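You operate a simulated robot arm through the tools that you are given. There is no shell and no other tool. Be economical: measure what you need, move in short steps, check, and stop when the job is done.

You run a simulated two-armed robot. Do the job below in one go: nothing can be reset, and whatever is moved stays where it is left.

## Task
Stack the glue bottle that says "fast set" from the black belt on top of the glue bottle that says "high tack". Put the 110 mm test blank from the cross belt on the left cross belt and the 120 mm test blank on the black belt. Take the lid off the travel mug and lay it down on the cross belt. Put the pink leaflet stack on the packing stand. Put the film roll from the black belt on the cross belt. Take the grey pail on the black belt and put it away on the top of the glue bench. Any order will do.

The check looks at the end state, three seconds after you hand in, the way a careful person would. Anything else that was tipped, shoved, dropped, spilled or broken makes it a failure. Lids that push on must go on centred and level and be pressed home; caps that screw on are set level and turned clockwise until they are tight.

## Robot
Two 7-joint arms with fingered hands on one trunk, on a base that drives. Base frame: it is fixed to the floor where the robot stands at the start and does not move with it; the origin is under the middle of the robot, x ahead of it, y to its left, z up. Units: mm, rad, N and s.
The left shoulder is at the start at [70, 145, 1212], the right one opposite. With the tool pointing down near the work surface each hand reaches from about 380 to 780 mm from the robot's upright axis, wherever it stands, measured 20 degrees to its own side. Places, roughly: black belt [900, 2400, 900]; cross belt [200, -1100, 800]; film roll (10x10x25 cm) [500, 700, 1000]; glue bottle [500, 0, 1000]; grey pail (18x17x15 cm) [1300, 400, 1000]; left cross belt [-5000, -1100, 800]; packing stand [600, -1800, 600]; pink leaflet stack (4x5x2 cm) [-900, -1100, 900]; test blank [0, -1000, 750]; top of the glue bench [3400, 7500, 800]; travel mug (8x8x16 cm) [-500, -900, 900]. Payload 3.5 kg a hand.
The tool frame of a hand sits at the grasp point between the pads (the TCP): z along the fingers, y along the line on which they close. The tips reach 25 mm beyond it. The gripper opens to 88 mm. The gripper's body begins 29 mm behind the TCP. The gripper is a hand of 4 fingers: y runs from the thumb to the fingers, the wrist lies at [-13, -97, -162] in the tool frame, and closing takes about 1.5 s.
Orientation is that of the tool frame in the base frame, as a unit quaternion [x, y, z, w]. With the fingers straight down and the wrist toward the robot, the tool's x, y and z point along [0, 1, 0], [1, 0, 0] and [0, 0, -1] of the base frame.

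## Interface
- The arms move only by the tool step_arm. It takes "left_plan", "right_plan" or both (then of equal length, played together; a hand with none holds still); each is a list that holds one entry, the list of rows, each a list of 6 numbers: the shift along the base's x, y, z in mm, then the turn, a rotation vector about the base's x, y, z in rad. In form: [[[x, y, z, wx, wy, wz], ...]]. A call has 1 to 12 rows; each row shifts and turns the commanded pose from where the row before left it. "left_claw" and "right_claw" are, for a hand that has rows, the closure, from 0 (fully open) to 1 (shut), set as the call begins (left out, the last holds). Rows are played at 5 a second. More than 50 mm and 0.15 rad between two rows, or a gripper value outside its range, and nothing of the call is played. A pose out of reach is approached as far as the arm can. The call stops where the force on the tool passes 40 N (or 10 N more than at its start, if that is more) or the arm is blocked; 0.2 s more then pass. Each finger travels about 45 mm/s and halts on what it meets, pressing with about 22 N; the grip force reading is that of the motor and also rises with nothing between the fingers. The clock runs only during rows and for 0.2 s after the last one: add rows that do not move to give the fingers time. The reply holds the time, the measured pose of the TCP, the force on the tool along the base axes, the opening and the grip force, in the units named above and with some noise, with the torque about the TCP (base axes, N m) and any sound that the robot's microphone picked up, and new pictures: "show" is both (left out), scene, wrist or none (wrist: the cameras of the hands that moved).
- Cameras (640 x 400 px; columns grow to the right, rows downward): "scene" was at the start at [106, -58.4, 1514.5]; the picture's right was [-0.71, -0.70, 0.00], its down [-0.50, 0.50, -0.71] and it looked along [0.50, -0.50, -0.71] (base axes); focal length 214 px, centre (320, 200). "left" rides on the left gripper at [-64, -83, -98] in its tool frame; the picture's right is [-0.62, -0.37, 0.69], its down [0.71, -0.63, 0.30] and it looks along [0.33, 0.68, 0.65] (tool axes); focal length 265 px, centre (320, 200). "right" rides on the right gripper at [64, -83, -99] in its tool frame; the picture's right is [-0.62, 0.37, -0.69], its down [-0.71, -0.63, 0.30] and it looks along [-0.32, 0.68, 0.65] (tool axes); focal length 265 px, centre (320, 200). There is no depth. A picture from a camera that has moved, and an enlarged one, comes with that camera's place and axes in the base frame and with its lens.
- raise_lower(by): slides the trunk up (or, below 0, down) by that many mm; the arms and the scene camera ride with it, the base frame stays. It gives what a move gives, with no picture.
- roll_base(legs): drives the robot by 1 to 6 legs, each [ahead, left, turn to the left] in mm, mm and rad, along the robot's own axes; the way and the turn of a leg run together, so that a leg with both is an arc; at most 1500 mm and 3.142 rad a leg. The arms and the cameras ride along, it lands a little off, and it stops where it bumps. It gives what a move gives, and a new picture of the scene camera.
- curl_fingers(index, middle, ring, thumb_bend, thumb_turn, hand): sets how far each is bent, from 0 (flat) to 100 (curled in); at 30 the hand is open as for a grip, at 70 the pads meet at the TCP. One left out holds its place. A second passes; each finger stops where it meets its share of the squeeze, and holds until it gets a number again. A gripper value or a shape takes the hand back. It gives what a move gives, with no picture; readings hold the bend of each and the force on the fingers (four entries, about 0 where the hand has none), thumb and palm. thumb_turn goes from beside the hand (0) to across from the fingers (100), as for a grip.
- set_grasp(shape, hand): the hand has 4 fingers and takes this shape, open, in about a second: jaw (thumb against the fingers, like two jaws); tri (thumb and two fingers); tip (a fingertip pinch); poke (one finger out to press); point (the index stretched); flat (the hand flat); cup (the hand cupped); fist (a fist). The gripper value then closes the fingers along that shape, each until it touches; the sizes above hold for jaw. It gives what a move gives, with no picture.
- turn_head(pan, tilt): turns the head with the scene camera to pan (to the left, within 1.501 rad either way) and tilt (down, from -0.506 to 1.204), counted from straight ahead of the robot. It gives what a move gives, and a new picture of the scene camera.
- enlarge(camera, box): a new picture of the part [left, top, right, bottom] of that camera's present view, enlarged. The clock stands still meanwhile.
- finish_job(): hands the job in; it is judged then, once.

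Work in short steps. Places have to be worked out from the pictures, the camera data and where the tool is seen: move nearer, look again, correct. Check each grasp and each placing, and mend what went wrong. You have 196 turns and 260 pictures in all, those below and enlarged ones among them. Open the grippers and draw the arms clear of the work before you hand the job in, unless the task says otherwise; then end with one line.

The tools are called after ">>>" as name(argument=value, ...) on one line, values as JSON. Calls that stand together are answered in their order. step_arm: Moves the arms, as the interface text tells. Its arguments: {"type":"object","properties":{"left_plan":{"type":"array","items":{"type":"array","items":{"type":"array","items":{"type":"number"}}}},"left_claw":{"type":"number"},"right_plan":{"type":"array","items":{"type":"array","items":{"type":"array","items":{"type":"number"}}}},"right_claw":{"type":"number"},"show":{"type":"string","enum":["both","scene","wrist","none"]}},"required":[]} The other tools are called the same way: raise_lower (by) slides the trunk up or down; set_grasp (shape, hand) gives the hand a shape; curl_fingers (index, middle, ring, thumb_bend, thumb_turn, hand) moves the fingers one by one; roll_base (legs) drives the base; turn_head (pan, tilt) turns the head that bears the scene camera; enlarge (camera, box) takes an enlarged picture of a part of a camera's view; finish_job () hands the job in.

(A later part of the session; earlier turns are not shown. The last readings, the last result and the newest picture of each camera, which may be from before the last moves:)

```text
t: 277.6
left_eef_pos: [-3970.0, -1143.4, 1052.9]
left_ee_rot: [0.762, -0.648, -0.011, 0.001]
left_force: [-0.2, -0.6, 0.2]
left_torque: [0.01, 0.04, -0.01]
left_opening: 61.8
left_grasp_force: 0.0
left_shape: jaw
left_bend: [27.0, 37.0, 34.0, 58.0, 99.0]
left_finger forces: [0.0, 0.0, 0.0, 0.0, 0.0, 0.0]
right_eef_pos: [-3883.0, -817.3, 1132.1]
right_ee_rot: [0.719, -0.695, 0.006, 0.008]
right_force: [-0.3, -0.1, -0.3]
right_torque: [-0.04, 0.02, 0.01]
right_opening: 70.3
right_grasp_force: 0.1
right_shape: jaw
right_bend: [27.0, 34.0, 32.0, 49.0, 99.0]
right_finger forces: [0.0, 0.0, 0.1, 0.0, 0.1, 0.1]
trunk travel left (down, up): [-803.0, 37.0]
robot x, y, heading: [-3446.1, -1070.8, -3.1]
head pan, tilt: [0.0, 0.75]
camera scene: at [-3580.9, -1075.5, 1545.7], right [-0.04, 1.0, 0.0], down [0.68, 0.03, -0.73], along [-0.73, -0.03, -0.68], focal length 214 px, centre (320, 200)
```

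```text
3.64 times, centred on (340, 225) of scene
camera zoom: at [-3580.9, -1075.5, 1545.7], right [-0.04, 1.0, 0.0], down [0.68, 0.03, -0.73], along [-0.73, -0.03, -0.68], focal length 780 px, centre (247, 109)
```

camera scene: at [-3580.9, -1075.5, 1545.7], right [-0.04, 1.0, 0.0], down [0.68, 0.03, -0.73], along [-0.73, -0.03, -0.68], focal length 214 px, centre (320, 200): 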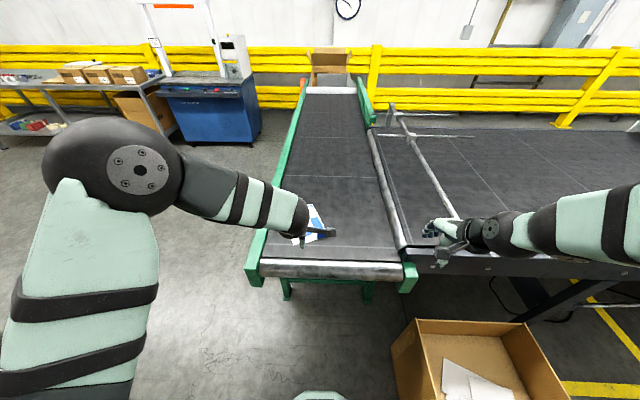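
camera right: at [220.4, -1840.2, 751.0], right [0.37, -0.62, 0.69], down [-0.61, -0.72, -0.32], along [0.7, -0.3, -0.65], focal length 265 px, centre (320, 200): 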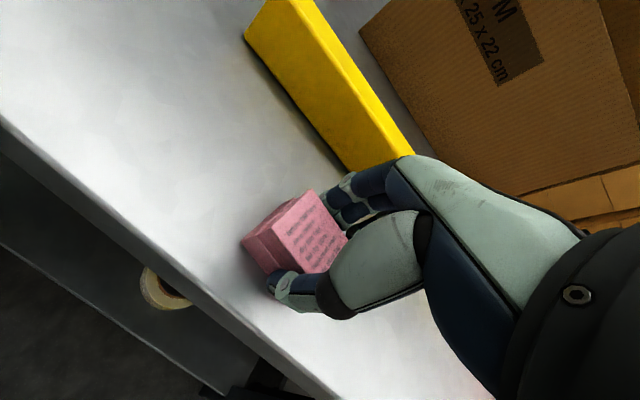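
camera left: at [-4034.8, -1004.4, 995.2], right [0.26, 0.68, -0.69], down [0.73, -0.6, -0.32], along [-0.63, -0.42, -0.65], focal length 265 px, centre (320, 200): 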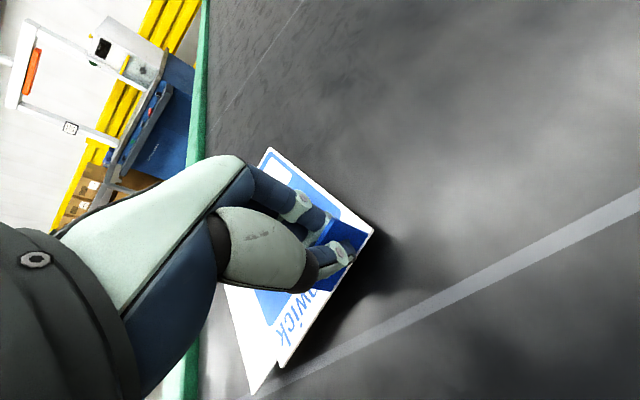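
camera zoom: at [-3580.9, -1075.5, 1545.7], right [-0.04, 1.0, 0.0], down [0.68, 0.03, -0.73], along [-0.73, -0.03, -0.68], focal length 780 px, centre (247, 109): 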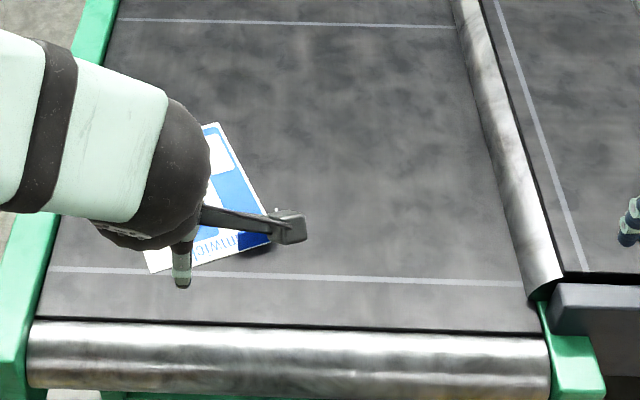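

The blue blank lies on the left cross belt. Now the pail: it stands on the far side of the black belt, so I must go round. I back out to the main aisle and drive north.

>>> roll_base(legs=[[-1200, 0, 0], [0, 0, -1.61], [1500, 0, 0], [1500, 0, 0]])

>>> turn_head(pan=-0.5, tilt=0.25)

```text
t: 301.6
left_eef_pos: [-2434.9, 2531.2, 1052.6]
left_ee_rot: [-0.078, 0.997, 0.008, 0.005]
left_force: [1.3, -0.3, 0.8]
left_torque: [0.03, 0.0, 0.01]
left_opening: 61.7
left_grasp_force: 0.1
left_shape: jaw
left_bend: [27.0, 37.0, 34.0, 58.0, 99.0]
left_finger forces: [0.0, 0.1, 0.1, 0.0, 0.0, 0.1]
right_eef_pos: [-2109.1, 2444.0, 1132.4]
right_ee_rot: [-0.015, 1.0, -0.001, -0.009]
right_force: [-0.2, 0.5, -0.2]
right_torque: [-0.01, 0.0, -0.03]
right_opening: 70.3
right_grasp_force: 0.0
right_shape: jaw
right_bend: [27.0, 34.0, 32.0, 49.0, 99.0]
right_finger forces: [0.0, 0.0, 0.0, 0.1, 0.1, 0.1]
trunk travel left (down, up): [-803.0, 37.0]
robot x, y, heading: [-2361.7, 2007.5, 1.606]
head pan, tilt: [0.0, 0.75]
camera scene: at [-2369.0, 2140.7, 1545.6], right [1.0, 0.04, 0.0], down [0.02, -0.68, -0.73], along [-0.03, 0.73, -0.68], focal length 214 px, centre (320, 200)
```

scene: 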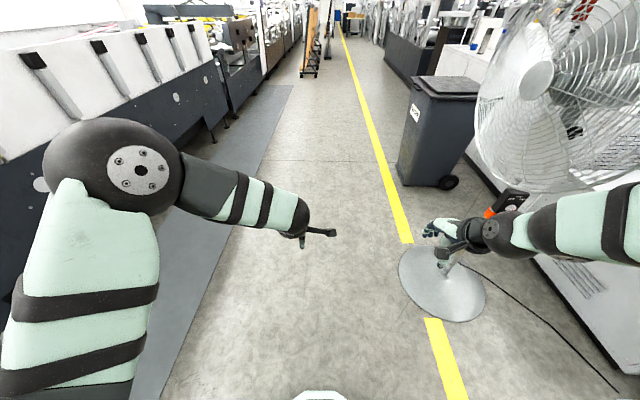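

```text
t: 302.6
left_eef_pos: [-2436.0, 2533.0, 1054.2]
left_ee_rot: [-0.077, 0.997, 0.007, 0.005]
left_force: [0.4, 0.0, 0.3]
left_torque: [0.0, -0.02, 0.03]
left_opening: 62.0
left_grasp_force: 0.0
left_shape: jaw
left_bend: [27.0, 37.0, 34.0, 58.0, 99.0]
left_finger forces: [0.2, 0.0, 0.1, 0.1, 0.0, 0.1]
right_eef_pos: [-2109.6, 2444.2, 1131.3]
right_ee_rot: [-0.016, 1.0, 0.0, -0.009]
right_force: [-0.7, -0.3, 0.0]
right_torque: [-0.01, -0.02, -0.01]
right_opening: 70.1
right_grasp_force: 0.2
right_shape: jaw
right_bend: [27.0, 34.0, 32.0, 49.0, 99.0]
right_finger forces: [0.0, 0.0, 0.0, 0.1, 0.1, 0.1]
trunk travel left (down, up): [-803.0, 37.0]
robot x, y, heading: [-2362.1, 2008.6, 1.607]
head pan, tilt: [-0.499, 0.25]
camera scene: at [-2324.5, 2142.1, 1590.6], right [0.89, -0.45, 0.0], down [-0.11, -0.22, -0.97], along [0.43, 0.87, -0.25], focal length 214 px, centre (320, 200)
```

scene: 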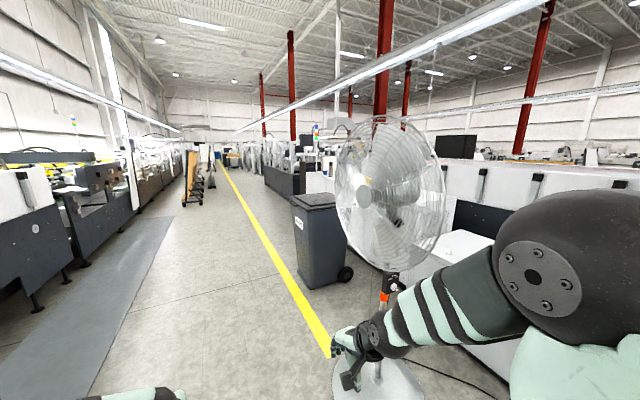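

The aisle is clear. I shift left a little to pass the fan and bin well clear, drive on north, and look right for a way across the line.

>>> roll_base(legs=[[1480, 240, 0], [1500, 0, -0.036], [1500, 0, 0]])

>>> turn_head(pan=-0.8, tilt=0.15)

```text
t: 324.0
left_eef_pos: [-2842.7, 6980.3, 1052.9]
left_ee_rot: [-0.09, 0.996, 0.007, 0.005]
left_force: [0.1, -0.2, 0.1]
left_torque: [-0.01, 0.02, 0.0]
left_opening: 61.2
left_grasp_force: 0.1
left_shape: jaw
left_bend: [27.0, 37.0, 34.0, 58.0, 99.0]
left_finger forces: [0.1, 0.0, 0.0, 0.0, 0.1, 0.0]
right_eef_pos: [-2512.3, 6902.0, 1132.5]
right_ee_rot: [-0.029, 1.0, -0.001, -0.009]
right_force: [0.2, -0.7, -0.3]
right_torque: [0.02, 0.01, -0.01]
right_opening: 70.5
right_grasp_force: 0.0
right_shape: jaw
right_bend: [27.0, 34.0, 32.0, 49.0, 99.0]
right_finger forces: [0.0, 0.1, 0.0, 0.0, 0.1, 0.1]
trunk travel left (down, up): [-803.0, 37.0]
robot x, y, heading: [-2756.8, 6458.5, 1.633]
head pan, tilt: [-0.499, 0.25]
camera scene: at [-2719.0, 6593.6, 1590.7], right [0.91, -0.42, 0.0], down [-0.1, -0.22, -0.97], along [0.41, 0.88, -0.25], focal length 214 px, centre (320, 200)
```

scene: 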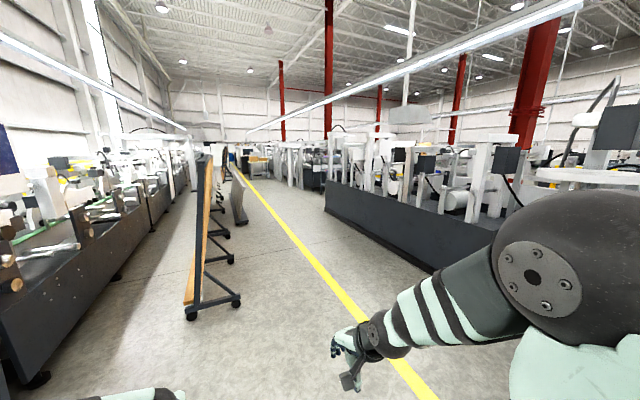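

```text
t: 324.8
left_eef_pos: [-2840.5, 6980.2, 1052.7]
left_ee_rot: [-0.091, 0.996, 0.008, 0.006]
left_force: [0.2, -0.3, 1.4]
left_torque: [0.0, 0.04, -0.01]
left_opening: 61.6
left_grasp_force: 0.0
left_shape: jaw
left_bend: [27.0, 37.0, 34.0, 58.0, 99.0]
left_finger forces: [0.0, 0.0, 0.1, 0.1, 0.0, 0.2]
right_eef_pos: [-2512.4, 6901.9, 1131.9]
right_ee_rot: [-0.029, 1.0, -0.001, -0.008]
right_force: [0.1, -0.7, 0.7]
right_torque: [-0.01, 0.03, 0.01]
right_opening: 70.5
right_grasp_force: 0.0
right_shape: jaw
right_bend: [27.0, 34.0, 32.0, 49.0, 99.0]
right_finger forces: [0.1, 0.0, 0.0, 0.0, 0.0, 0.0]
trunk travel left (down, up): [-803.0, 37.0]
robot x, y, heading: [-2757.4, 6461.5, 1.633]
head pan, tilt: [-0.799, 0.15]
camera scene: at [-2696.3, 6578.5, 1599.9], right [0.74, -0.67, 0.0], down [-0.1, -0.11, -0.99], along [0.66, 0.73, -0.15], focal length 214 px, centre (320, 200)
```

scene: 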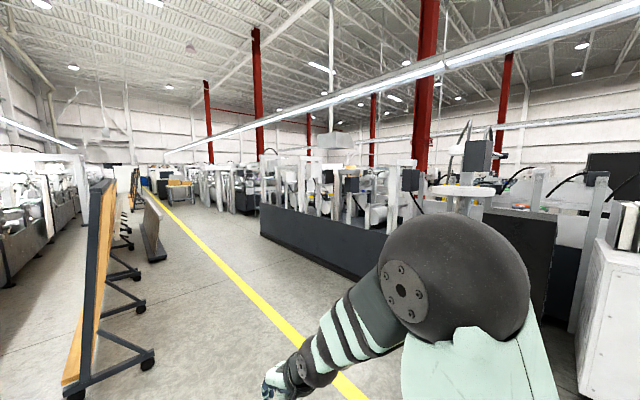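

The dark machine seems to end near y≈11200 with a gap beyond. I move to the right of the board carts and drive further north.

>>> roll_base(legs=[[1000, -1050, 0], [1490, -100, 0], [1480, -200, 0], [1200, -150, 0]])

>>> turn_head(pan=-1.3, tilt=0.2)

```text
t: 351.7
left_eef_pos: [-1595.3, 12236.0, 1052.7]
left_ee_rot: [-0.072, 0.997, 0.008, 0.005]
left_force: [0.3, 0.0, 0.5]
left_torque: [0.01, -0.01, 0.02]
left_opening: 61.9
left_grasp_force: 0.0
left_shape: jaw
left_bend: [27.0, 37.0, 34.0, 58.0, 99.0]
left_finger forces: [0.0, 0.1, 0.0, 0.0, 0.1, 0.1]
right_eef_pos: [-1268.5, 12145.0, 1132.0]
right_ee_rot: [-0.01, 1.0, 0.0, -0.009]
right_force: [0.3, 0.2, -0.5]
right_torque: [0.02, 0.01, 0.0]
right_opening: 70.1
right_grasp_force: 0.1
right_shape: jaw
right_bend: [27.0, 34.0, 32.0, 49.0, 99.0]
right_finger forces: [0.0, 0.1, 0.0, 0.0, 0.1, 0.0]
trunk travel left (down, up): [-803.0, 37.0]
robot x, y, heading: [-1526.0, 11712.6, 1.601]
head pan, tilt: [-0.799, 0.15]
camera scene: at [-1465.2, 11828.2, 1600.0], right [0.72, -0.7, 0.0], down [-0.1, -0.11, -0.99], along [0.69, 0.71, -0.15], focal length 214 px, centre (320, 200)
```

scene: 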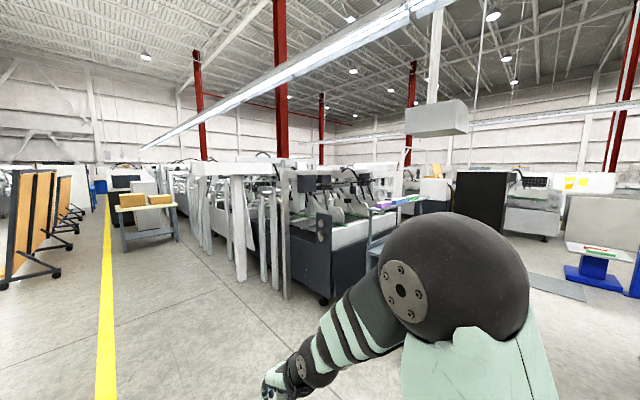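

```text
t: 352.7
left_eef_pos: [-1596.6, 12237.2, 1053.7]
left_ee_rot: [-0.073, 0.997, 0.008, 0.006]
left_force: [-0.9, 0.4, 0.4]
left_torque: [0.01, 0.03, -0.02]
left_opening: 61.4
left_grasp_force: 0.0
left_shape: jaw
left_bend: [27.0, 37.0, 34.0, 58.0, 99.0]
left_finger forces: [0.1, 0.0, 0.0, 0.1, 0.1, 0.0]
right_eef_pos: [-1269.4, 12146.9, 1130.4]
right_ee_rot: [-0.01, 1.0, 0.0, -0.009]
right_force: [-0.4, 0.4, -0.4]
right_torque: [0.0, 0.02, -0.01]
right_opening: 70.1
right_grasp_force: 0.0
right_shape: jaw
right_bend: [27.0, 34.0, 32.0, 49.0, 99.0]
right_finger forces: [0.1, 0.1, 0.0, 0.0, 0.0, 0.0]
trunk travel left (down, up): [-803.0, 37.0]
robot x, y, heading: [-1529.8, 11711.8, 1.596]
head pan, tilt: [-1.3, 0.201]
camera scene: at [-1440.9, 11790.0, 1595.2], right [0.29, -0.96, 0.0], down [-0.19, -0.06, -0.98], along [0.94, 0.29, -0.2], focal length 214 px, centre (320, 200)
```

scene: 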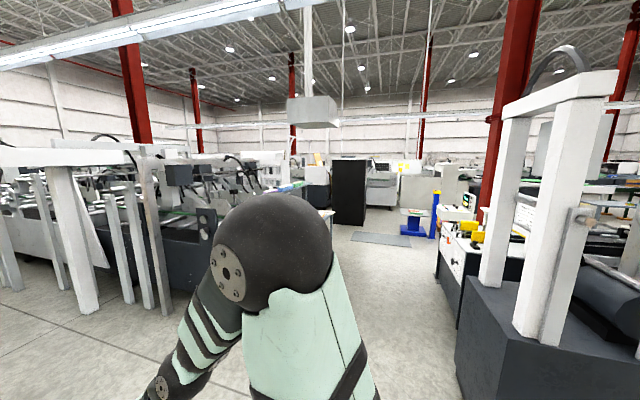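

There is a cross passage to the east here (y≈11500–13500). I turn and drive through it.

>>> roll_base(legs=[[0, 0, -1.6], [1480, 220, 0], [1480, 150, 0]])

>>> turn_head(pan=-0.9, tilt=0.25)

```text
t: 370.9
left_eef_pos: [1955.6, 12229.3, 1053.1]
left_ee_rot: [0.653, 0.758, 0.001, 0.009]
left_force: [-0.8, 0.2, -0.3]
left_torque: [-0.04, 0.01, 0.0]
left_opening: 61.5
left_grasp_force: 0.0
left_shape: jaw
left_bend: [27.0, 37.0, 34.0, 58.0, 99.0]
left_finger forces: [0.1, 0.1, 0.0, 0.1, 0.0, 0.0]
right_eef_pos: [1866.4, 11904.5, 1132.0]
right_ee_rot: [0.698, 0.716, 0.006, -0.006]
right_force: [-1.0, -0.1, -0.9]
right_torque: [0.03, 0.02, 0.01]
right_opening: 70.3
right_grasp_force: 0.2
right_shape: jaw
right_bend: [27.0, 34.0, 32.0, 49.0, 99.0]
right_finger forces: [0.0, 0.1, 0.0, 0.0, 0.0, 0.1]
trunk travel left (down, up): [-803.0, 37.0]
robot x, y, heading: [1433.9, 12159.6, 0.028]
head pan, tilt: [-1.3, 0.201]
camera scene: at [1508.7, 12072.2, 1595.3], right [-0.96, -0.29, 0.0], down [-0.06, 0.19, -0.98], along [0.29, -0.94, -0.2], focal length 214 px, centre (320, 200)
```

scene: 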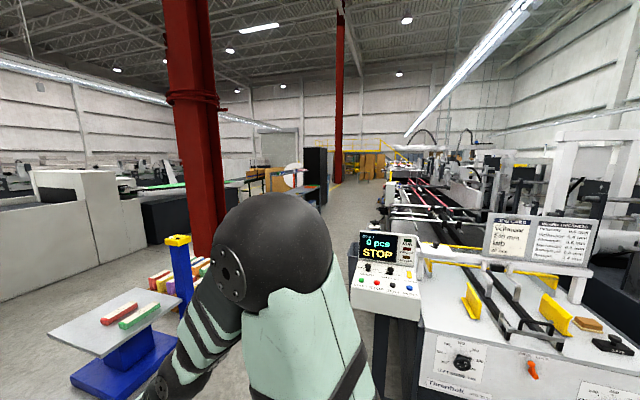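

```text
t: 371.8
left_eef_pos: [1957.0, 12229.6, 1052.5]
left_ee_rot: [0.653, 0.757, 0.001, 0.009]
left_force: [-0.1, 0.1, 0.2]
left_torque: [-0.02, -0.01, -0.01]
left_opening: 61.3
left_grasp_force: 0.0
left_shape: jaw
left_bend: [27.0, 37.0, 34.0, 58.0, 99.0]
left_finger forces: [0.0, 0.0, 0.1, 0.0, 0.1, 0.0]
right_eef_pos: [1866.9, 11904.5, 1131.9]
right_ee_rot: [0.698, 0.716, 0.006, -0.006]
right_force: [1.3, 0.0, -0.2]
right_torque: [0.0, 0.0, 0.02]
right_opening: 70.1
right_grasp_force: 0.1
right_shape: jaw
right_bend: [27.0, 34.0, 32.0, 49.0, 99.0]
right_finger forces: [0.0, 0.0, 0.0, 0.1, 0.0, 0.0]
trunk travel left (down, up): [-803.0, 37.0]
robot x, y, heading: [1434.8, 12161.2, 0.03]
head pan, tilt: [-0.901, 0.25]
camera scene: at [1541.9, 12089.8, 1590.7], right [-0.77, -0.64, 0.0], down [-0.16, 0.19, -0.97], along [0.62, -0.74, -0.25], focal length 214 px, centre (320, 200)
```

scene: 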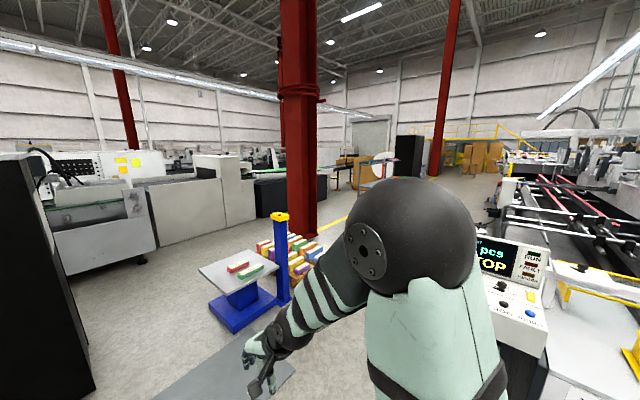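

Beyond is a corridor running south on the east side of the line; the glue bench appears near [3700, 7400]. I drive south along x≈2100.

>>> roll_base(legs=[[650, 0, 0], [0, 0, -1.6], [1480, 0, 0], [1480, 0, 0], [1480, 0, 0]])

>>> turn_head(pan=0.2, tilt=0.4)

```text
t: 389.3
left_eef_pos: [2055.0, 9685.0, 1050.9]
left_ee_rot: [0.999, 0.048, -0.001, 0.005]
left_force: [0.0, -0.5, -0.3]
left_torque: [0.02, -0.06, -0.04]
left_opening: 61.5
left_grasp_force: 0.0
left_shape: jaw
left_bend: [27.0, 37.0, 34.0, 58.0, 99.0]
left_finger forces: [0.0, 0.1, 0.1, 0.0, 0.0, 0.1]
right_eef_pos: [1732.9, 9789.5, 1129.1]
right_ee_rot: [1.0, -0.013, 0.013, -0.001]
right_force: [-0.3, -0.3, 0.2]
right_torque: [0.06, -0.03, 0.04]
right_opening: 70.0
right_grasp_force: 0.1
right_shape: jaw
right_bend: [27.0, 34.0, 32.0, 49.0, 99.0]
right_finger forces: [0.0, 0.0, 0.0, 0.1, 0.1, 0.1]
trunk travel left (down, up): [-803.0, 37.0]
robot x, y, heading: [2020.8, 10215.7, -1.591]
head pan, tilt: [-0.901, 0.25]
stopped in leg 4: the robot was blocked; the commanded pose is now the measured one
camera scene: at [1930.4, 10102.2, 1589.7], right [-0.6, 0.8, 0.0], down [0.2, 0.15, -0.97], along [-0.77, -0.58, -0.25], focal length 214 px, centre (320, 200)
```

scene: 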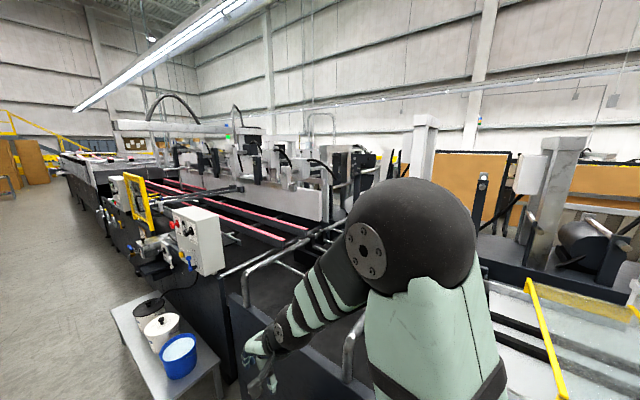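

```text
t: 390.7
left_eef_pos: [2062.0, 9687.0, 1051.6]
left_ee_rot: [0.999, 0.049, -0.007, 0.007]
left_force: [0.0, 0.4, 0.4]
left_torque: [-0.01, -0.01, -0.01]
left_opening: 61.4
left_grasp_force: 0.0
left_shape: jaw
left_bend: [27.0, 37.0, 34.0, 58.0, 99.0]
left_finger forces: [0.1, 0.0, 0.1, 0.0, 0.1, 0.0]
right_eef_pos: [1742.3, 9791.3, 1131.2]
right_ee_rot: [1.0, -0.012, 0.01, -0.002]
right_force: [-0.5, -0.1, 0.4]
right_torque: [0.0, 0.0, 0.01]
right_opening: 69.9
right_grasp_force: 0.1
right_shape: jaw
right_bend: [27.0, 34.0, 32.0, 49.0, 99.0]
right_finger forces: [0.1, 0.1, 0.0, 0.1, 0.0, 0.0]
trunk travel left (down, up): [-803.0, 37.0]
robot x, y, heading: [2019.2, 10211.1, -1.586]
head pan, tilt: [0.201, 0.4]
camera scene: at [2033.0, 10070.3, 1576.6], right [-0.98, -0.18, 0.0], down [-0.07, 0.38, -0.92], along [0.17, -0.91, -0.39], focal length 214 px, centre (320, 200)
```

scene: 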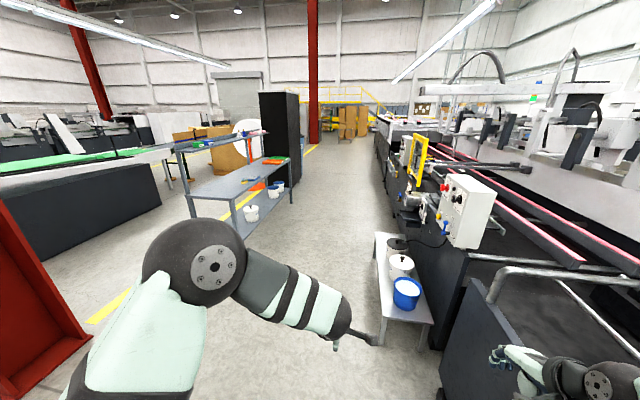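

The base bumped the machine's side at x≈2000. I strafe left to x≈2400 and go on south; the corridor ahead looks clear.

>>> roll_base(legs=[[0, 400, 0.015], [1480, 0, 0], [1480, 0, 0], [1480, 0, 0], [1480, 0, 0], [1480, 0, 0]])

```text
t: 427.7
left_eef_pos: [2304.3, 2325.4, 1054.1]
left_ee_rot: [0.998, 0.069, -0.006, 0.008]
left_force: [0.1, -0.5, 0.8]
left_torque: [0.01, 0.0, 0.02]
left_opening: 61.7
left_grasp_force: 0.1
left_shape: jaw
left_bend: [27.0, 37.0, 34.0, 58.0, 99.0]
left_finger forces: [0.1, 0.1, 0.0, 0.0, 0.0, 0.0]
right_eef_pos: [1978.3, 2418.5, 1130.8]
right_ee_rot: [1.0, 0.008, 0.009, 0.0]
right_force: [0.5, 0.9, 0.3]
right_torque: [0.01, -0.02, 0.0]
right_opening: 70.1
right_grasp_force: 0.1
right_shape: jaw
right_bend: [27.0, 34.0, 32.0, 49.0, 99.0]
right_finger forces: [0.0, 0.0, 0.0, 0.1, 0.0, 0.1]
trunk travel left (down, up): [-803.0, 37.0]
robot x, y, heading: [2235.9, 2852.2, -1.555]
head pan, tilt: [0.201, 0.4]
camera scene: at [2259.4, 2708.8, 1576.7], right [-0.98, -0.22, 0.0], down [-0.08, 0.38, -0.92], along [0.2, -0.9, -0.39], focal length 214 px, centre (320, 200)
```

scene: 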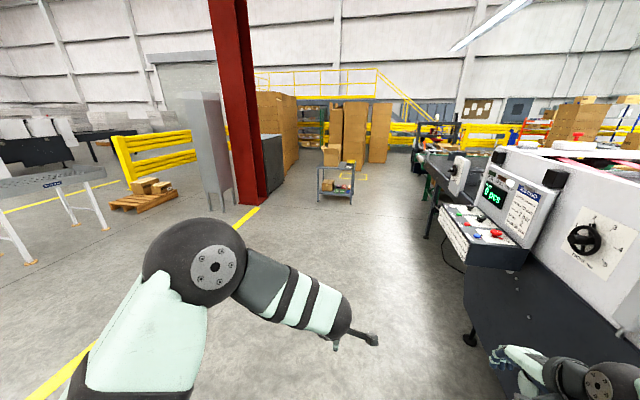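

I pass the console with more clearance, then turn to face the pail from the east side, still at a distance.

>>> roll_base(legs=[[700, 280, 0], [1480, 0, 0], [150, 0, 0], [0, 0, -1.58]])

>>> turn_head(pan=0.0, tilt=0.55)

```text
t: 443.5
left_eef_pos: [2033.9, 441.5, 1052.9]
left_ee_rot: [0.756, -0.655, -0.008, 0.002]
left_force: [1.0, -0.2, -0.9]
left_torque: [-0.01, 0.01, -0.05]
left_opening: 61.8
left_grasp_force: 0.0
left_shape: jaw
left_bend: [27.0, 37.0, 34.0, 58.0, 99.0]
left_finger forces: [0.0, 0.0, 0.1, 0.1, 0.1, 0.0]
right_eef_pos: [2124.0, 765.2, 1132.0]
right_ee_rot: [0.714, -0.7, 0.007, 0.006]
right_force: [-0.8, -0.4, -0.6]
right_torque: [0.0, 0.0, -0.03]
right_opening: 70.3
right_grasp_force: 0.0
right_shape: jaw
right_bend: [27.0, 34.0, 32.0, 49.0, 99.0]
right_finger forces: [0.1, 0.0, 0.1, 0.0, 0.0, 0.0]
trunk travel left (down, up): [-803.0, 37.0]
robot x, y, heading: [2557.8, 507.8, -3.114]
head pan, tilt: [0.201, 0.4]
camera scene: at [2415.4, 485.6, 1576.7], right [-0.23, 0.97, 0.0], down [0.38, 0.09, -0.92], along [-0.9, -0.21, -0.39], focal length 214 px, centre (320, 200)
```

scene: 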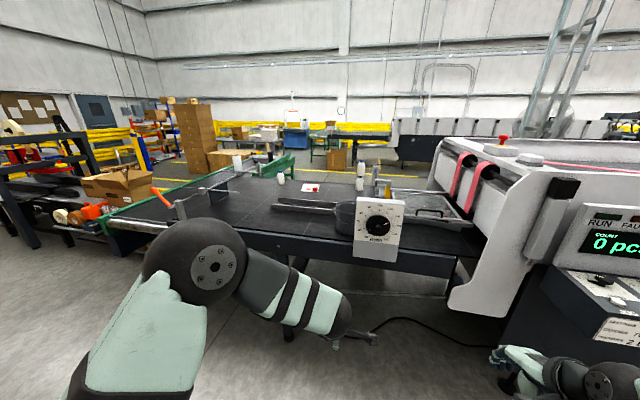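

```text
t: 444.3
left_eef_pos: [2035.1, 440.5, 1053.4]
left_ee_rot: [0.757, -0.654, -0.008, 0.002]
left_force: [0.0, -0.1, 0.0]
left_torque: [-0.02, 0.0, -0.03]
left_opening: 61.3
left_grasp_force: 0.0
left_shape: jaw
left_bend: [27.0, 37.0, 34.0, 58.0, 99.0]
left_finger forces: [0.0, 0.1, 0.0, 0.1, 0.1, 0.0]
right_eef_pos: [2124.5, 765.8, 1131.5]
right_ee_rot: [0.714, -0.7, 0.008, 0.007]
right_force: [0.4, -1.1, 0.1]
right_torque: [0.01, 0.03, -0.01]
right_opening: 70.2
right_grasp_force: 0.0
right_shape: jaw
right_bend: [27.0, 34.0, 32.0, 49.0, 99.0]
right_finger forces: [0.0, 0.0, 0.1, 0.1, 0.0, 0.0]
trunk travel left (down, up): [-803.0, 37.0]
robot x, y, heading: [2560.8, 507.2, -3.117]
head pan, tilt: [0.0, 0.55]
camera scene: at [2416.0, 504.4, 1563.0], right [-0.03, 1.0, 0.0], down [0.52, 0.01, -0.85], along [-0.85, -0.02, -0.52], focal length 214 px, centre (320, 200)
```

scene: 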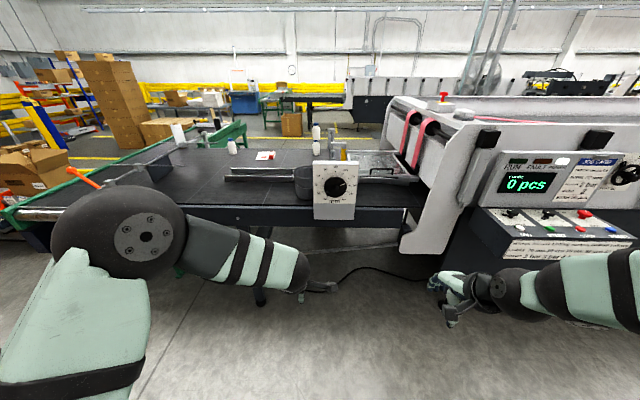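

The pail stands behind the white dial panel at the belt's edge, reachable past the panel's left side. I raise the right arm out of the way and drive closer.

>>> step_arm(right_plan=[[[10, 10, 40, 0, 0, 0], [10, 10, 40, 0, 0, 0], [10, 0, 40, 0, 0, 0], [10, 0, 40, 0, 0, 0], [0, 0, 20, 0, 0, 0]]], left_plan=[[[0, 0, 40, 0, 0, 0], [0, 0, 40, 0, 0, 0], [0, 0, 40, 0, 0, 0], [0, 0, 40, 0, 0, 0], [0, 0, 20, 0, 0, 0]]], show="none")

>>> roll_base(legs=[[580, 0, 0]])

>>> turn_head(pan=0.0, tilt=0.8)

```text
t: 445.5
left_eef_pos: [2034.5, 438.9, 1233.5]
left_ee_rot: [0.757, -0.654, -0.009, 0.001]
left_force: [0.3, 0.5, -0.1]
left_torque: [-0.03, 0.0, 0.03]
left_opening: 61.6
left_grasp_force: 0.1
left_shape: jaw
left_bend: [27.0, 37.0, 34.0, 58.0, 99.0]
left_finger forces: [0.0, 0.0, 0.0, 0.0, 0.1, 0.1]
right_eef_pos: [2155.9, 804.3, 1309.7]
right_ee_rot: [0.714, -0.7, 0.01, 0.01]
right_force: [-0.6, -0.6, -0.1]
right_torque: [0.02, 0.01, -0.01]
right_opening: 70.4
right_grasp_force: 0.1
right_shape: jaw
right_bend: [27.0, 34.0, 32.0, 49.0, 99.0]
right_finger forces: [0.1, 0.1, 0.0, 0.0, 0.0, 0.1]
right hand out of reach, approached as far as the arm can: row 3, 4
trunk travel left (down, up): [-803.0, 37.0]
robot x, y, heading: [2558.8, 507.7, -3.114]
head pan, tilt: [0.0, 0.55]
```

```text
t: 448.8
left_eef_pos: [1443.4, 432.0, 1233.4]
left_ee_rot: [0.753, -0.658, -0.01, 0.001]
left_force: [0.3, -0.9, -0.1]
left_torque: [-0.01, -0.01, 0.04]
left_opening: 61.6
left_grasp_force: 0.0
left_shape: jaw
left_bend: [27.0, 37.0, 34.0, 58.0, 99.0]
left_finger forces: [0.0, 0.1, 0.0, 0.0, 0.0, 0.0]
right_eef_pos: [1568.6, 796.2, 1310.0]
right_ee_rot: [0.711, -0.703, 0.009, 0.011]
right_force: [-0.2, 0.1, -0.4]
right_torque: [0.03, -0.02, -0.01]
right_opening: 70.4
right_grasp_force: 0.1
right_shape: jaw
right_bend: [27.0, 34.0, 32.0, 49.0, 99.0]
right_finger forces: [0.1, 0.0, 0.0, 0.1, 0.1, 0.0]
trunk travel left (down, up): [-803.0, 37.0]
robot x, y, heading: [1966.3, 497.1, -3.124]
head pan, tilt: [0.0, 0.55]
camera scene: at [1827.0, 493.2, 1563.1], right [-0.02, 1.0, 0.0], down [0.52, 0.01, -0.85], along [-0.85, -0.01, -0.52], focal length 214 px, centre (320, 200)
```

scene: 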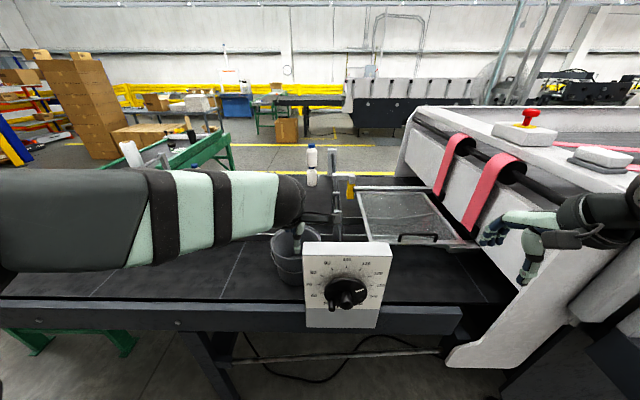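

```text
t: 449.6
left_eef_pos: [1440.5, 433.9, 1231.8]
left_ee_rot: [0.753, -0.658, -0.01, 0.002]
left_force: [0.3, 0.8, 0.4]
left_torque: [-0.01, 0.03, 0.0]
left_opening: 61.7
left_grasp_force: 0.1
left_shape: jaw
left_bend: [27.0, 37.0, 34.0, 58.0, 99.0]
left_finger forces: [0.1, 0.0, 0.0, 0.0, 0.0, 0.0]
right_eef_pos: [1566.5, 796.8, 1308.2]
right_ee_rot: [0.71, -0.704, 0.011, 0.011]
right_force: [-0.2, -0.1, -0.4]
right_torque: [-0.02, -0.01, 0.02]
right_opening: 70.2
right_grasp_force: 0.0
right_shape: jaw
right_bend: [27.0, 34.0, 32.0, 49.0, 99.0]
right_finger forces: [0.0, 0.0, 0.1, 0.0, 0.0, 0.0]
trunk travel left (down, up): [-803.0, 37.0]
robot x, y, heading: [1967.2, 494.8, -3.13]
head pan, tilt: [0.0, 0.799]
camera scene: at [1834.0, 493.3, 1541.6], right [-0.02, 1.0, 0.0], down [0.72, 0.01, -0.7], along [-0.7, -0.01, -0.72], focal length 214 px, centre (320, 200)
```

scene: 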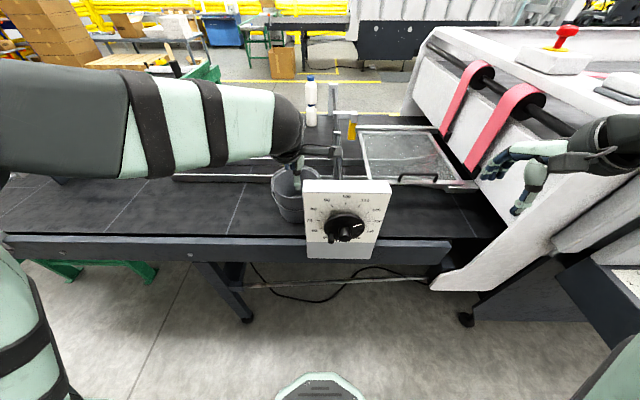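

I look with the left wrist camera and zoom the scene camera on the pail.

>>> enlarge(camera="left", box=[0, 0, 640, 400])

>>> enlarge(camera="scene", box=[240, 140, 400, 260])

```text
1.00 times, centred on (320, 200) of left (not enlarged: the box is as wide or as high as the picture)
camera zoom: at [1517.0, 506.2, 1329.2], right [0.27, 0.67, -0.69], down [0.72, -0.62, -0.32], along [-0.64, -0.41, -0.65], focal length 265 px, centre (320, 200)
```

zoom: 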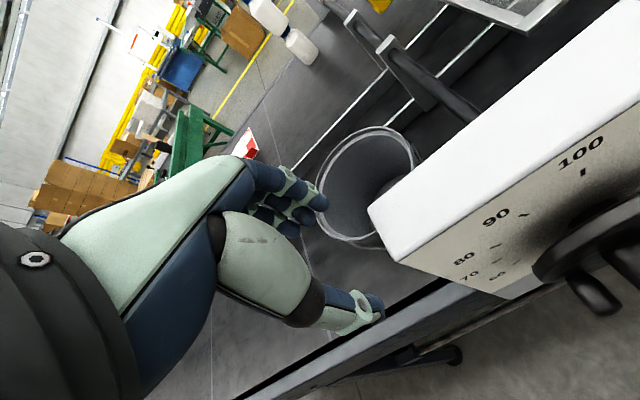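

```text
3.33 times, centred on (320, 200) of scene
camera zoom: at [1834.0, 493.3, 1541.6], right [-0.02, 1.0, 0.0], down [0.72, 0.01, -0.7], along [-0.7, -0.01, -0.72], focal length 715 px, centre (320, 200)
```

zoom: 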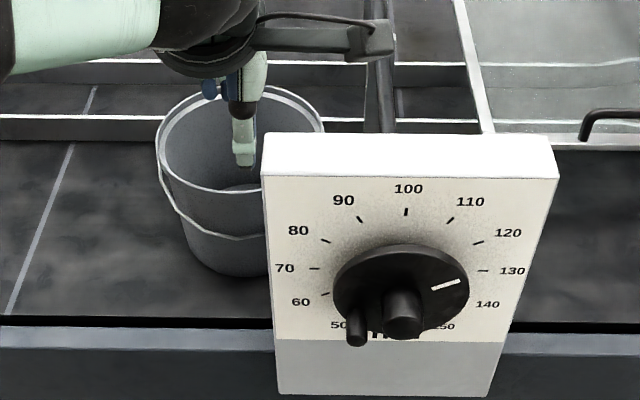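

The pail's centre is about [1283, 408], rim z≈1055; the panel's corner is at [1400–1450, 444]. I'll pinch the rim on its south-east side at [1355, 358], fingers inside. I bring the left hand above that point, yawing it.

>>> step_arm(left_plan=[[[-14, -13, -10, 0, 0, -0.124], [-14, -13, -10, 0, 0, -0.124], [-14, -13, -10, 0, 0, -0.124], [-14, -13, -10, 0, 0, -0.124], [-14, -12, -20, 0, 0, -0.124], [-14, -12, -25, 0, 0, -0.124], [0, 0, 0, 0, 0, 0]]], left_claw=0.3)

```text
t: 451.2
left_eef_pos: [1359.6, 359.0, 1148.0]
left_ee_rot: [-0.462, 0.887, 0.009, 0.001]
left_force: [0.0, -0.6, 0.7]
left_torque: [-0.01, 0.01, 0.01]
left_opening: 61.7
left_grasp_force: 0.1
left_shape: jaw
left_bend: [27.0, 37.0, 34.0, 58.0, 99.0]
left_finger forces: [0.1, 0.0, 0.1, 0.0, 0.0, 0.1]
right_eef_pos: [1567.6, 796.5, 1309.5]
right_ee_rot: [0.71, -0.704, 0.008, 0.01]
right_force: [-1.1, -1.1, 0.9]
right_torque: [-0.04, -0.01, -0.04]
right_opening: 70.3
right_grasp_force: 0.1
right_shape: jaw
right_bend: [27.0, 34.0, 32.0, 49.0, 99.0]
right_finger forces: [0.0, 0.1, 0.0, 0.1, 0.0, 0.0]
trunk travel left (down, up): [-803.0, 37.0]
robot x, y, heading: [1967.7, 498.3, -3.126]
head pan, tilt: [0.0, 0.799]
camera scene: at [1835.1, 493.6, 1541.6], right [-0.02, 1.0, 0.0], down [0.72, 0.01, -0.7], along [-0.7, -0.01, -0.72], focal length 214 px, centre (320, 200)
camera left: at [1465.1, 361.5, 1244.8], right [0.65, 0.31, -0.69], down [0.1, -0.94, -0.32], along [-0.75, 0.14, -0.65], focal length 265 px, centre (320, 200)
```

scene: 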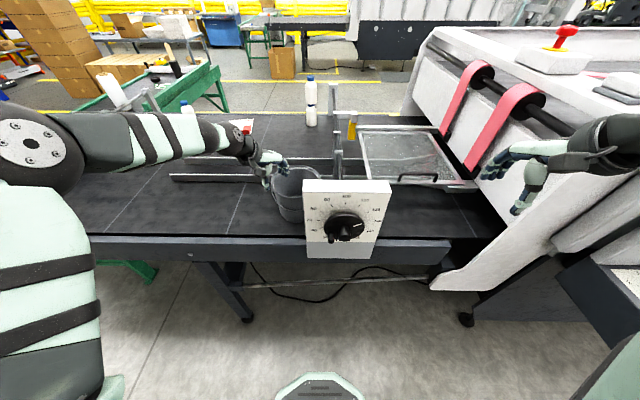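
left: 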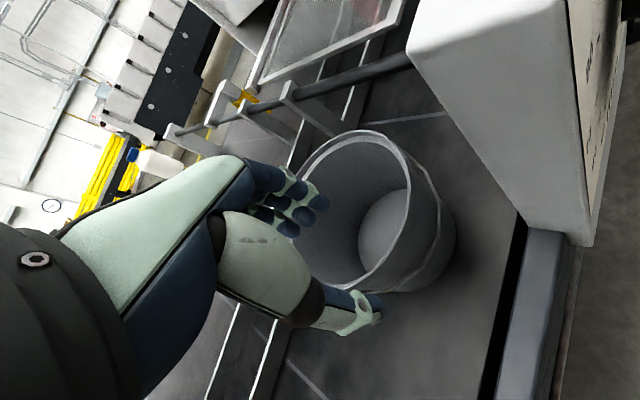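

The rim lies about 8 mm further in. I correct and lower over the rim wall.

>>> step_arm(left_plan=[[[-6, 4, -30, 0, 0, 0], [0, 0, -30, 0, 0, 0], [0, 0, -25, 0, 0, 0], [0, 0, -15, 0, 0, 0], [0, 0, 0, 0, 0, 0]]], show="wrist")

```text
t: 452.4
left_eef_pos: [1354.2, 361.3, 1048.1]
left_ee_rot: [-0.463, 0.887, 0.009, 0.001]
left_force: [0.0, -0.1, 0.2]
left_torque: [0.02, -0.02, 0.01]
left_opening: 61.4
left_grasp_force: 0.0
left_shape: jaw
left_bend: [27.0, 37.0, 34.0, 58.0, 99.0]
left_finger forces: [0.0, 0.0, 0.0, 0.1, 0.0, 0.0]
right_eef_pos: [1566.8, 797.1, 1308.0]
right_ee_rot: [0.71, -0.704, 0.01, 0.008]
right_force: [-0.4, 0.2, 0.1]
right_torque: [-0.01, 0.01, 0.0]
right_opening: 69.9
right_grasp_force: 0.1
right_shape: jaw
right_bend: [27.0, 34.0, 32.0, 49.0, 99.0]
right_finger forces: [0.0, 0.1, 0.0, 0.0, 0.0, 0.1]
trunk travel left (down, up): [-803.0, 37.0]
robot x, y, heading: [1970.1, 494.8, -3.127]
head pan, tilt: [0.0, 0.799]
camera left: at [1459.3, 363.6, 1144.9], right [0.65, 0.31, -0.69], down [0.11, -0.94, -0.32], along [-0.75, 0.14, -0.65], focal length 265 px, centre (320, 200)
```

left: 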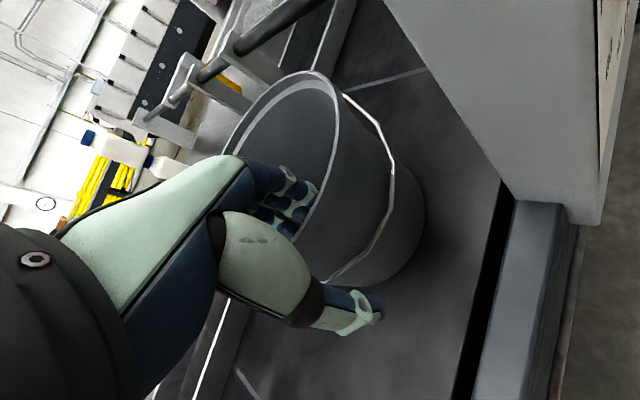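

Fingers are inside, thumb outside the rim. I close and test a small lift.

>>> step_arm(left_plan=[[[0, 0, 0, 0, 0, 0], [0, 0, 0, 0, 0, 0], [0, 0, 0, 0, 0, 0], [0, 0, 0, 0, 0, 0], [0, 0, 0, 0, 0, 0], [0, 0, 0, 0, 0, 0], [0, 0, 10, 0, 0, 0], [0, 0, 10, 0, 0, 0], [0, 0, 10, 0, 0, 0]]], left_claw=1, show="both")

```text
t: 454.4
left_eef_pos: [1351.9, 359.6, 1077.8]
left_ee_rot: [-0.463, 0.886, 0.008, 0.003]
left_force: [-0.6, 0.0, -1.5]
left_torque: [0.05, 0.09, -0.02]
left_opening: 3.5
left_grasp_force: 21.8
left_shape: jaw
left_bend: [75.0, 70.0, 71.0, 69.0, 100.0]
left_finger forces: [8.7, 8.5, 0.5, 0.1, 17.1, 0.0]
right_eef_pos: [1566.5, 796.1, 1308.5]
right_ee_rot: [0.71, -0.704, 0.009, 0.01]
right_force: [0.4, 0.7, 0.9]
right_torque: [0.03, 0.0, -0.01]
right_opening: 70.1
right_grasp_force: 0.2
right_shape: jaw
right_bend: [27.0, 34.0, 32.0, 49.0, 99.0]
right_finger forces: [0.0, 0.0, 0.1, 0.1, 0.1, 0.0]
trunk travel left (down, up): [-803.0, 37.0]
robot x, y, heading: [1968.3, 499.8, -3.13]
head pan, tilt: [0.0, 0.799]
camera scene: at [1834.4, 493.2, 1541.5], right [-0.02, 1.0, 0.0], down [0.72, 0.01, -0.7], along [-0.7, -0.01, -0.72], focal length 214 px, centre (320, 200)
camera left: at [1458.2, 363.4, 1174.5], right [0.65, 0.31, -0.69], down [0.11, -0.94, -0.32], along [-0.75, 0.14, -0.65], focal length 265 px, centre (320, 200)
```

scene: 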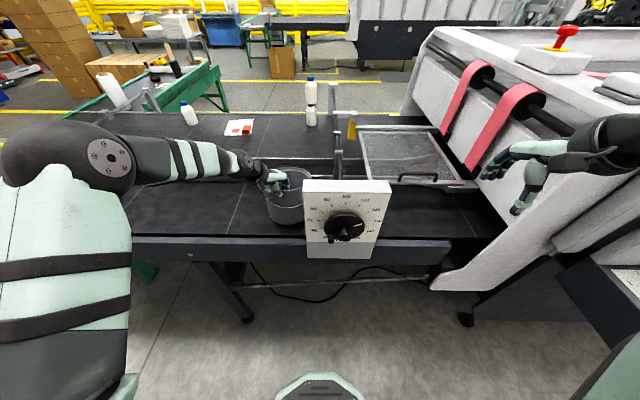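
left: 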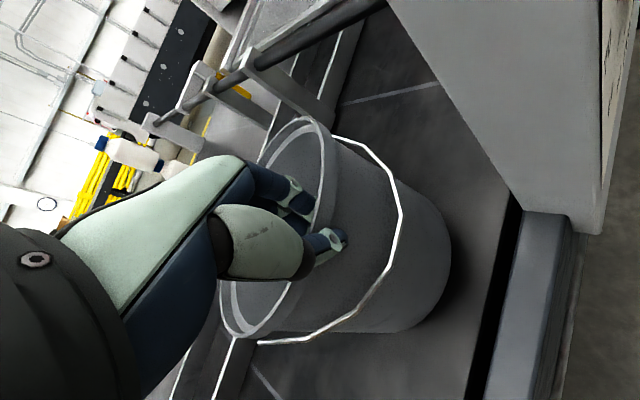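

It's light and held. I lift further, then move south to clear the panel.

>>> step_arm(left_plan=[[[0, 0, 20, 0, 0, 0], [0, 0, 20, 0, 0, 0], [0, -10, 20, 0, 0, 0], [0, -25, 10, 0, 0, 0], [0, -30, 0, 0, 0, 0], [0, -30, 0, 0, 0, 0], [0, -30, 0, 0, 0, 0]]], show="both")

```text
t: 456.0
left_eef_pos: [1350.6, 232.6, 1144.6]
left_ee_rot: [-0.462, 0.887, 0.01, 0.003]
left_force: [0.5, -0.3, -2.3]
left_torque: [0.02, -0.13, -0.02]
left_opening: 2.3
left_grasp_force: 21.9
left_shape: jaw
left_bend: [75.0, 70.0, 71.0, 69.0, 100.0]
left_finger forces: [9.1, 8.4, 1.3, 0.1, 17.8, 0.0]
right_eef_pos: [1567.4, 795.6, 1308.9]
right_ee_rot: [0.711, -0.703, 0.009, 0.008]
right_force: [0.6, 0.1, 0.2]
right_torque: [0.03, -0.02, 0.01]
right_opening: 70.4
right_grasp_force: 0.0
right_shape: jaw
right_bend: [27.0, 34.0, 32.0, 49.0, 99.0]
right_finger forces: [0.1, 0.0, 0.0, 0.1, 0.0, 0.1]
trunk travel left (down, up): [-803.0, 37.0]
robot x, y, heading: [1968.7, 493.8, -3.13]
head pan, tilt: [0.0, 0.799]
camera scene: at [1834.3, 491.3, 1541.6], right [-0.02, 1.0, 0.0], down [0.72, 0.01, -0.7], along [-0.7, -0.01, -0.72], focal length 214 px, centre (320, 200)
camera left: at [1457.2, 236.0, 1242.1], right [0.65, 0.31, -0.69], down [0.11, -0.94, -0.32], along [-0.75, 0.14, -0.65], focal length 265 px, centre (320, 200)
```

scene: 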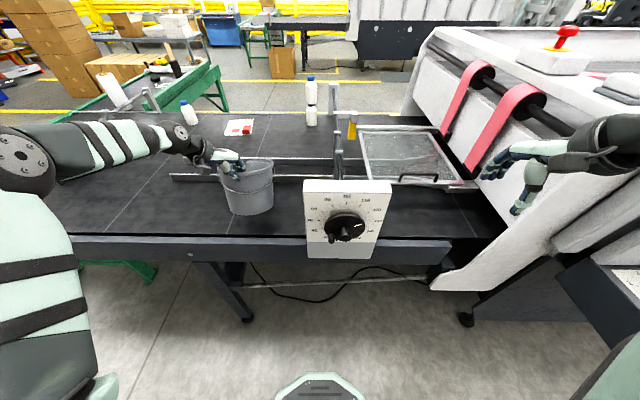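
left: 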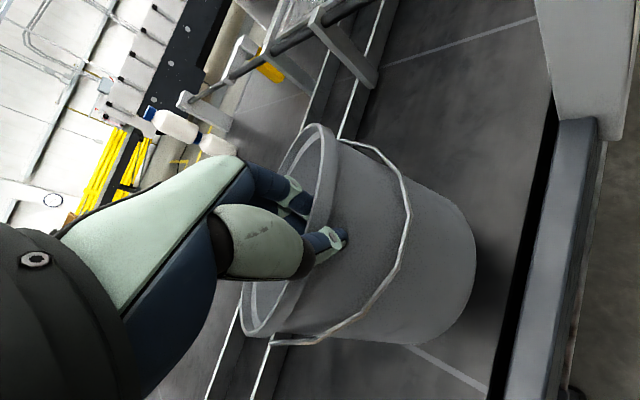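

The pail hangs upright and clear of the panel. I back out, turn north, and drive up the corridor toward the glue bench.

>>> roll_base(legs=[[-580, 0, 0], [0, 0, -1.58], [1480, 0, 0], [1480, 0, 0], [1480, 0, 0], [1480, 0, 0]])

```text
t: 491.3
left_eef_pos: [1580.5, 7080.5, 1146.4]
left_ee_rot: [0.236, 0.972, 0.006, 0.008]
left_force: [1.6, -0.6, -2.5]
left_torque: [-0.13, -0.08, -0.15]
left_opening: 2.7
left_grasp_force: 22.4
left_shape: jaw
left_bend: [75.0, 70.0, 66.0, 69.0, 100.0]
left_finger forces: [6.9, 10.3, 3.5, 0.1, 20.2, 0.0]
right_eef_pos: [2163.7, 6940.6, 1307.6]
right_ee_rot: [-0.07, 0.997, -0.001, -0.013]
right_force: [0.0, 0.4, 0.2]
right_torque: [-0.03, -0.01, 0.02]
right_opening: 70.1
right_grasp_force: 0.1
right_shape: jaw
right_bend: [27.0, 34.0, 32.0, 49.0, 99.0]
right_finger forces: [0.1, 0.0, 0.0, 0.1, 0.1, 0.0]
trunk travel left (down, up): [-803.0, 37.0]
robot x, y, heading: [1919.6, 6505.5, 1.718]
head pan, tilt: [0.0, 0.799]
camera scene: at [1898.6, 6634.3, 1541.6], right [0.99, 0.15, 0.0], down [0.11, -0.71, -0.7], along [-0.1, 0.69, -0.72], focal length 214 px, centre (320, 200)
```

scene: 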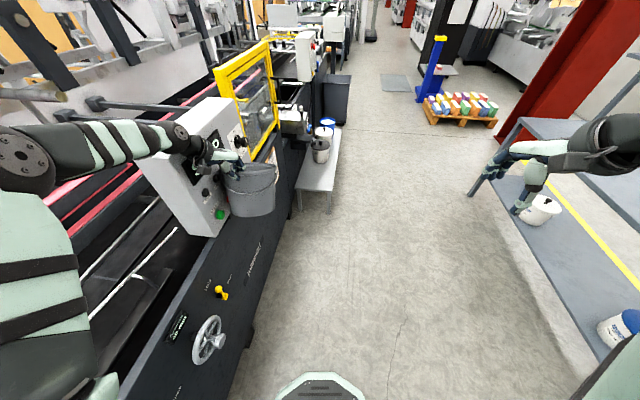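

The base has drifted left toward the machine; the pail hangs close beside its control box. I strafe right away from it and straighten the heading.

>>> roll_base(legs=[[0, -300, 0], [0, -200, -0.14]])

```text
t: 494.5
left_eef_pos: [2143.5, 7181.9, 1143.9]
left_ee_rot: [0.303, 0.953, 0.005, 0.009]
left_force: [-0.4, 0.3, -2.6]
left_torque: [-0.09, -0.01, -0.02]
left_opening: 2.2
left_grasp_force: 21.9
left_shape: jaw
left_bend: [75.0, 70.0, 71.0, 69.0, 100.0]
left_finger forces: [9.9, 7.8, 0.8, 0.0, 17.8, 0.0]
right_eef_pos: [2704.1, 6963.2, 1310.6]
right_ee_rot: [-0.002, 1.0, -0.001, -0.012]
right_force: [0.5, -0.1, -0.5]
right_torque: [0.01, -0.01, -0.01]
right_opening: 70.2
right_grasp_force: 0.1
right_shape: jaw
right_bend: [27.0, 34.0, 32.0, 49.0, 99.0]
right_finger forces: [0.0, 0.1, 0.0, 0.1, 0.0, 0.0]
trunk travel left (down, up): [-803.0, 37.0]
robot x, y, heading: [2404.1, 6565.9, 1.58]
head pan, tilt: [0.0, 0.799]
camera scene: at [2397.8, 6695.0, 1541.5], right [1.0, 0.01, 0.0], down [0.01, -0.72, -0.7], along [0.0, 0.7, -0.72], focal length 214 px, centre (320, 200)
```

scene: 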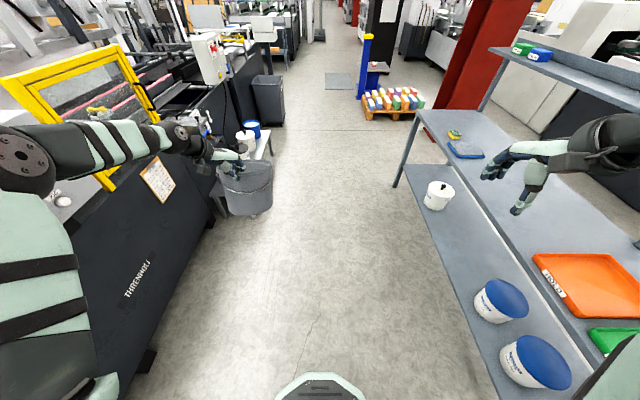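

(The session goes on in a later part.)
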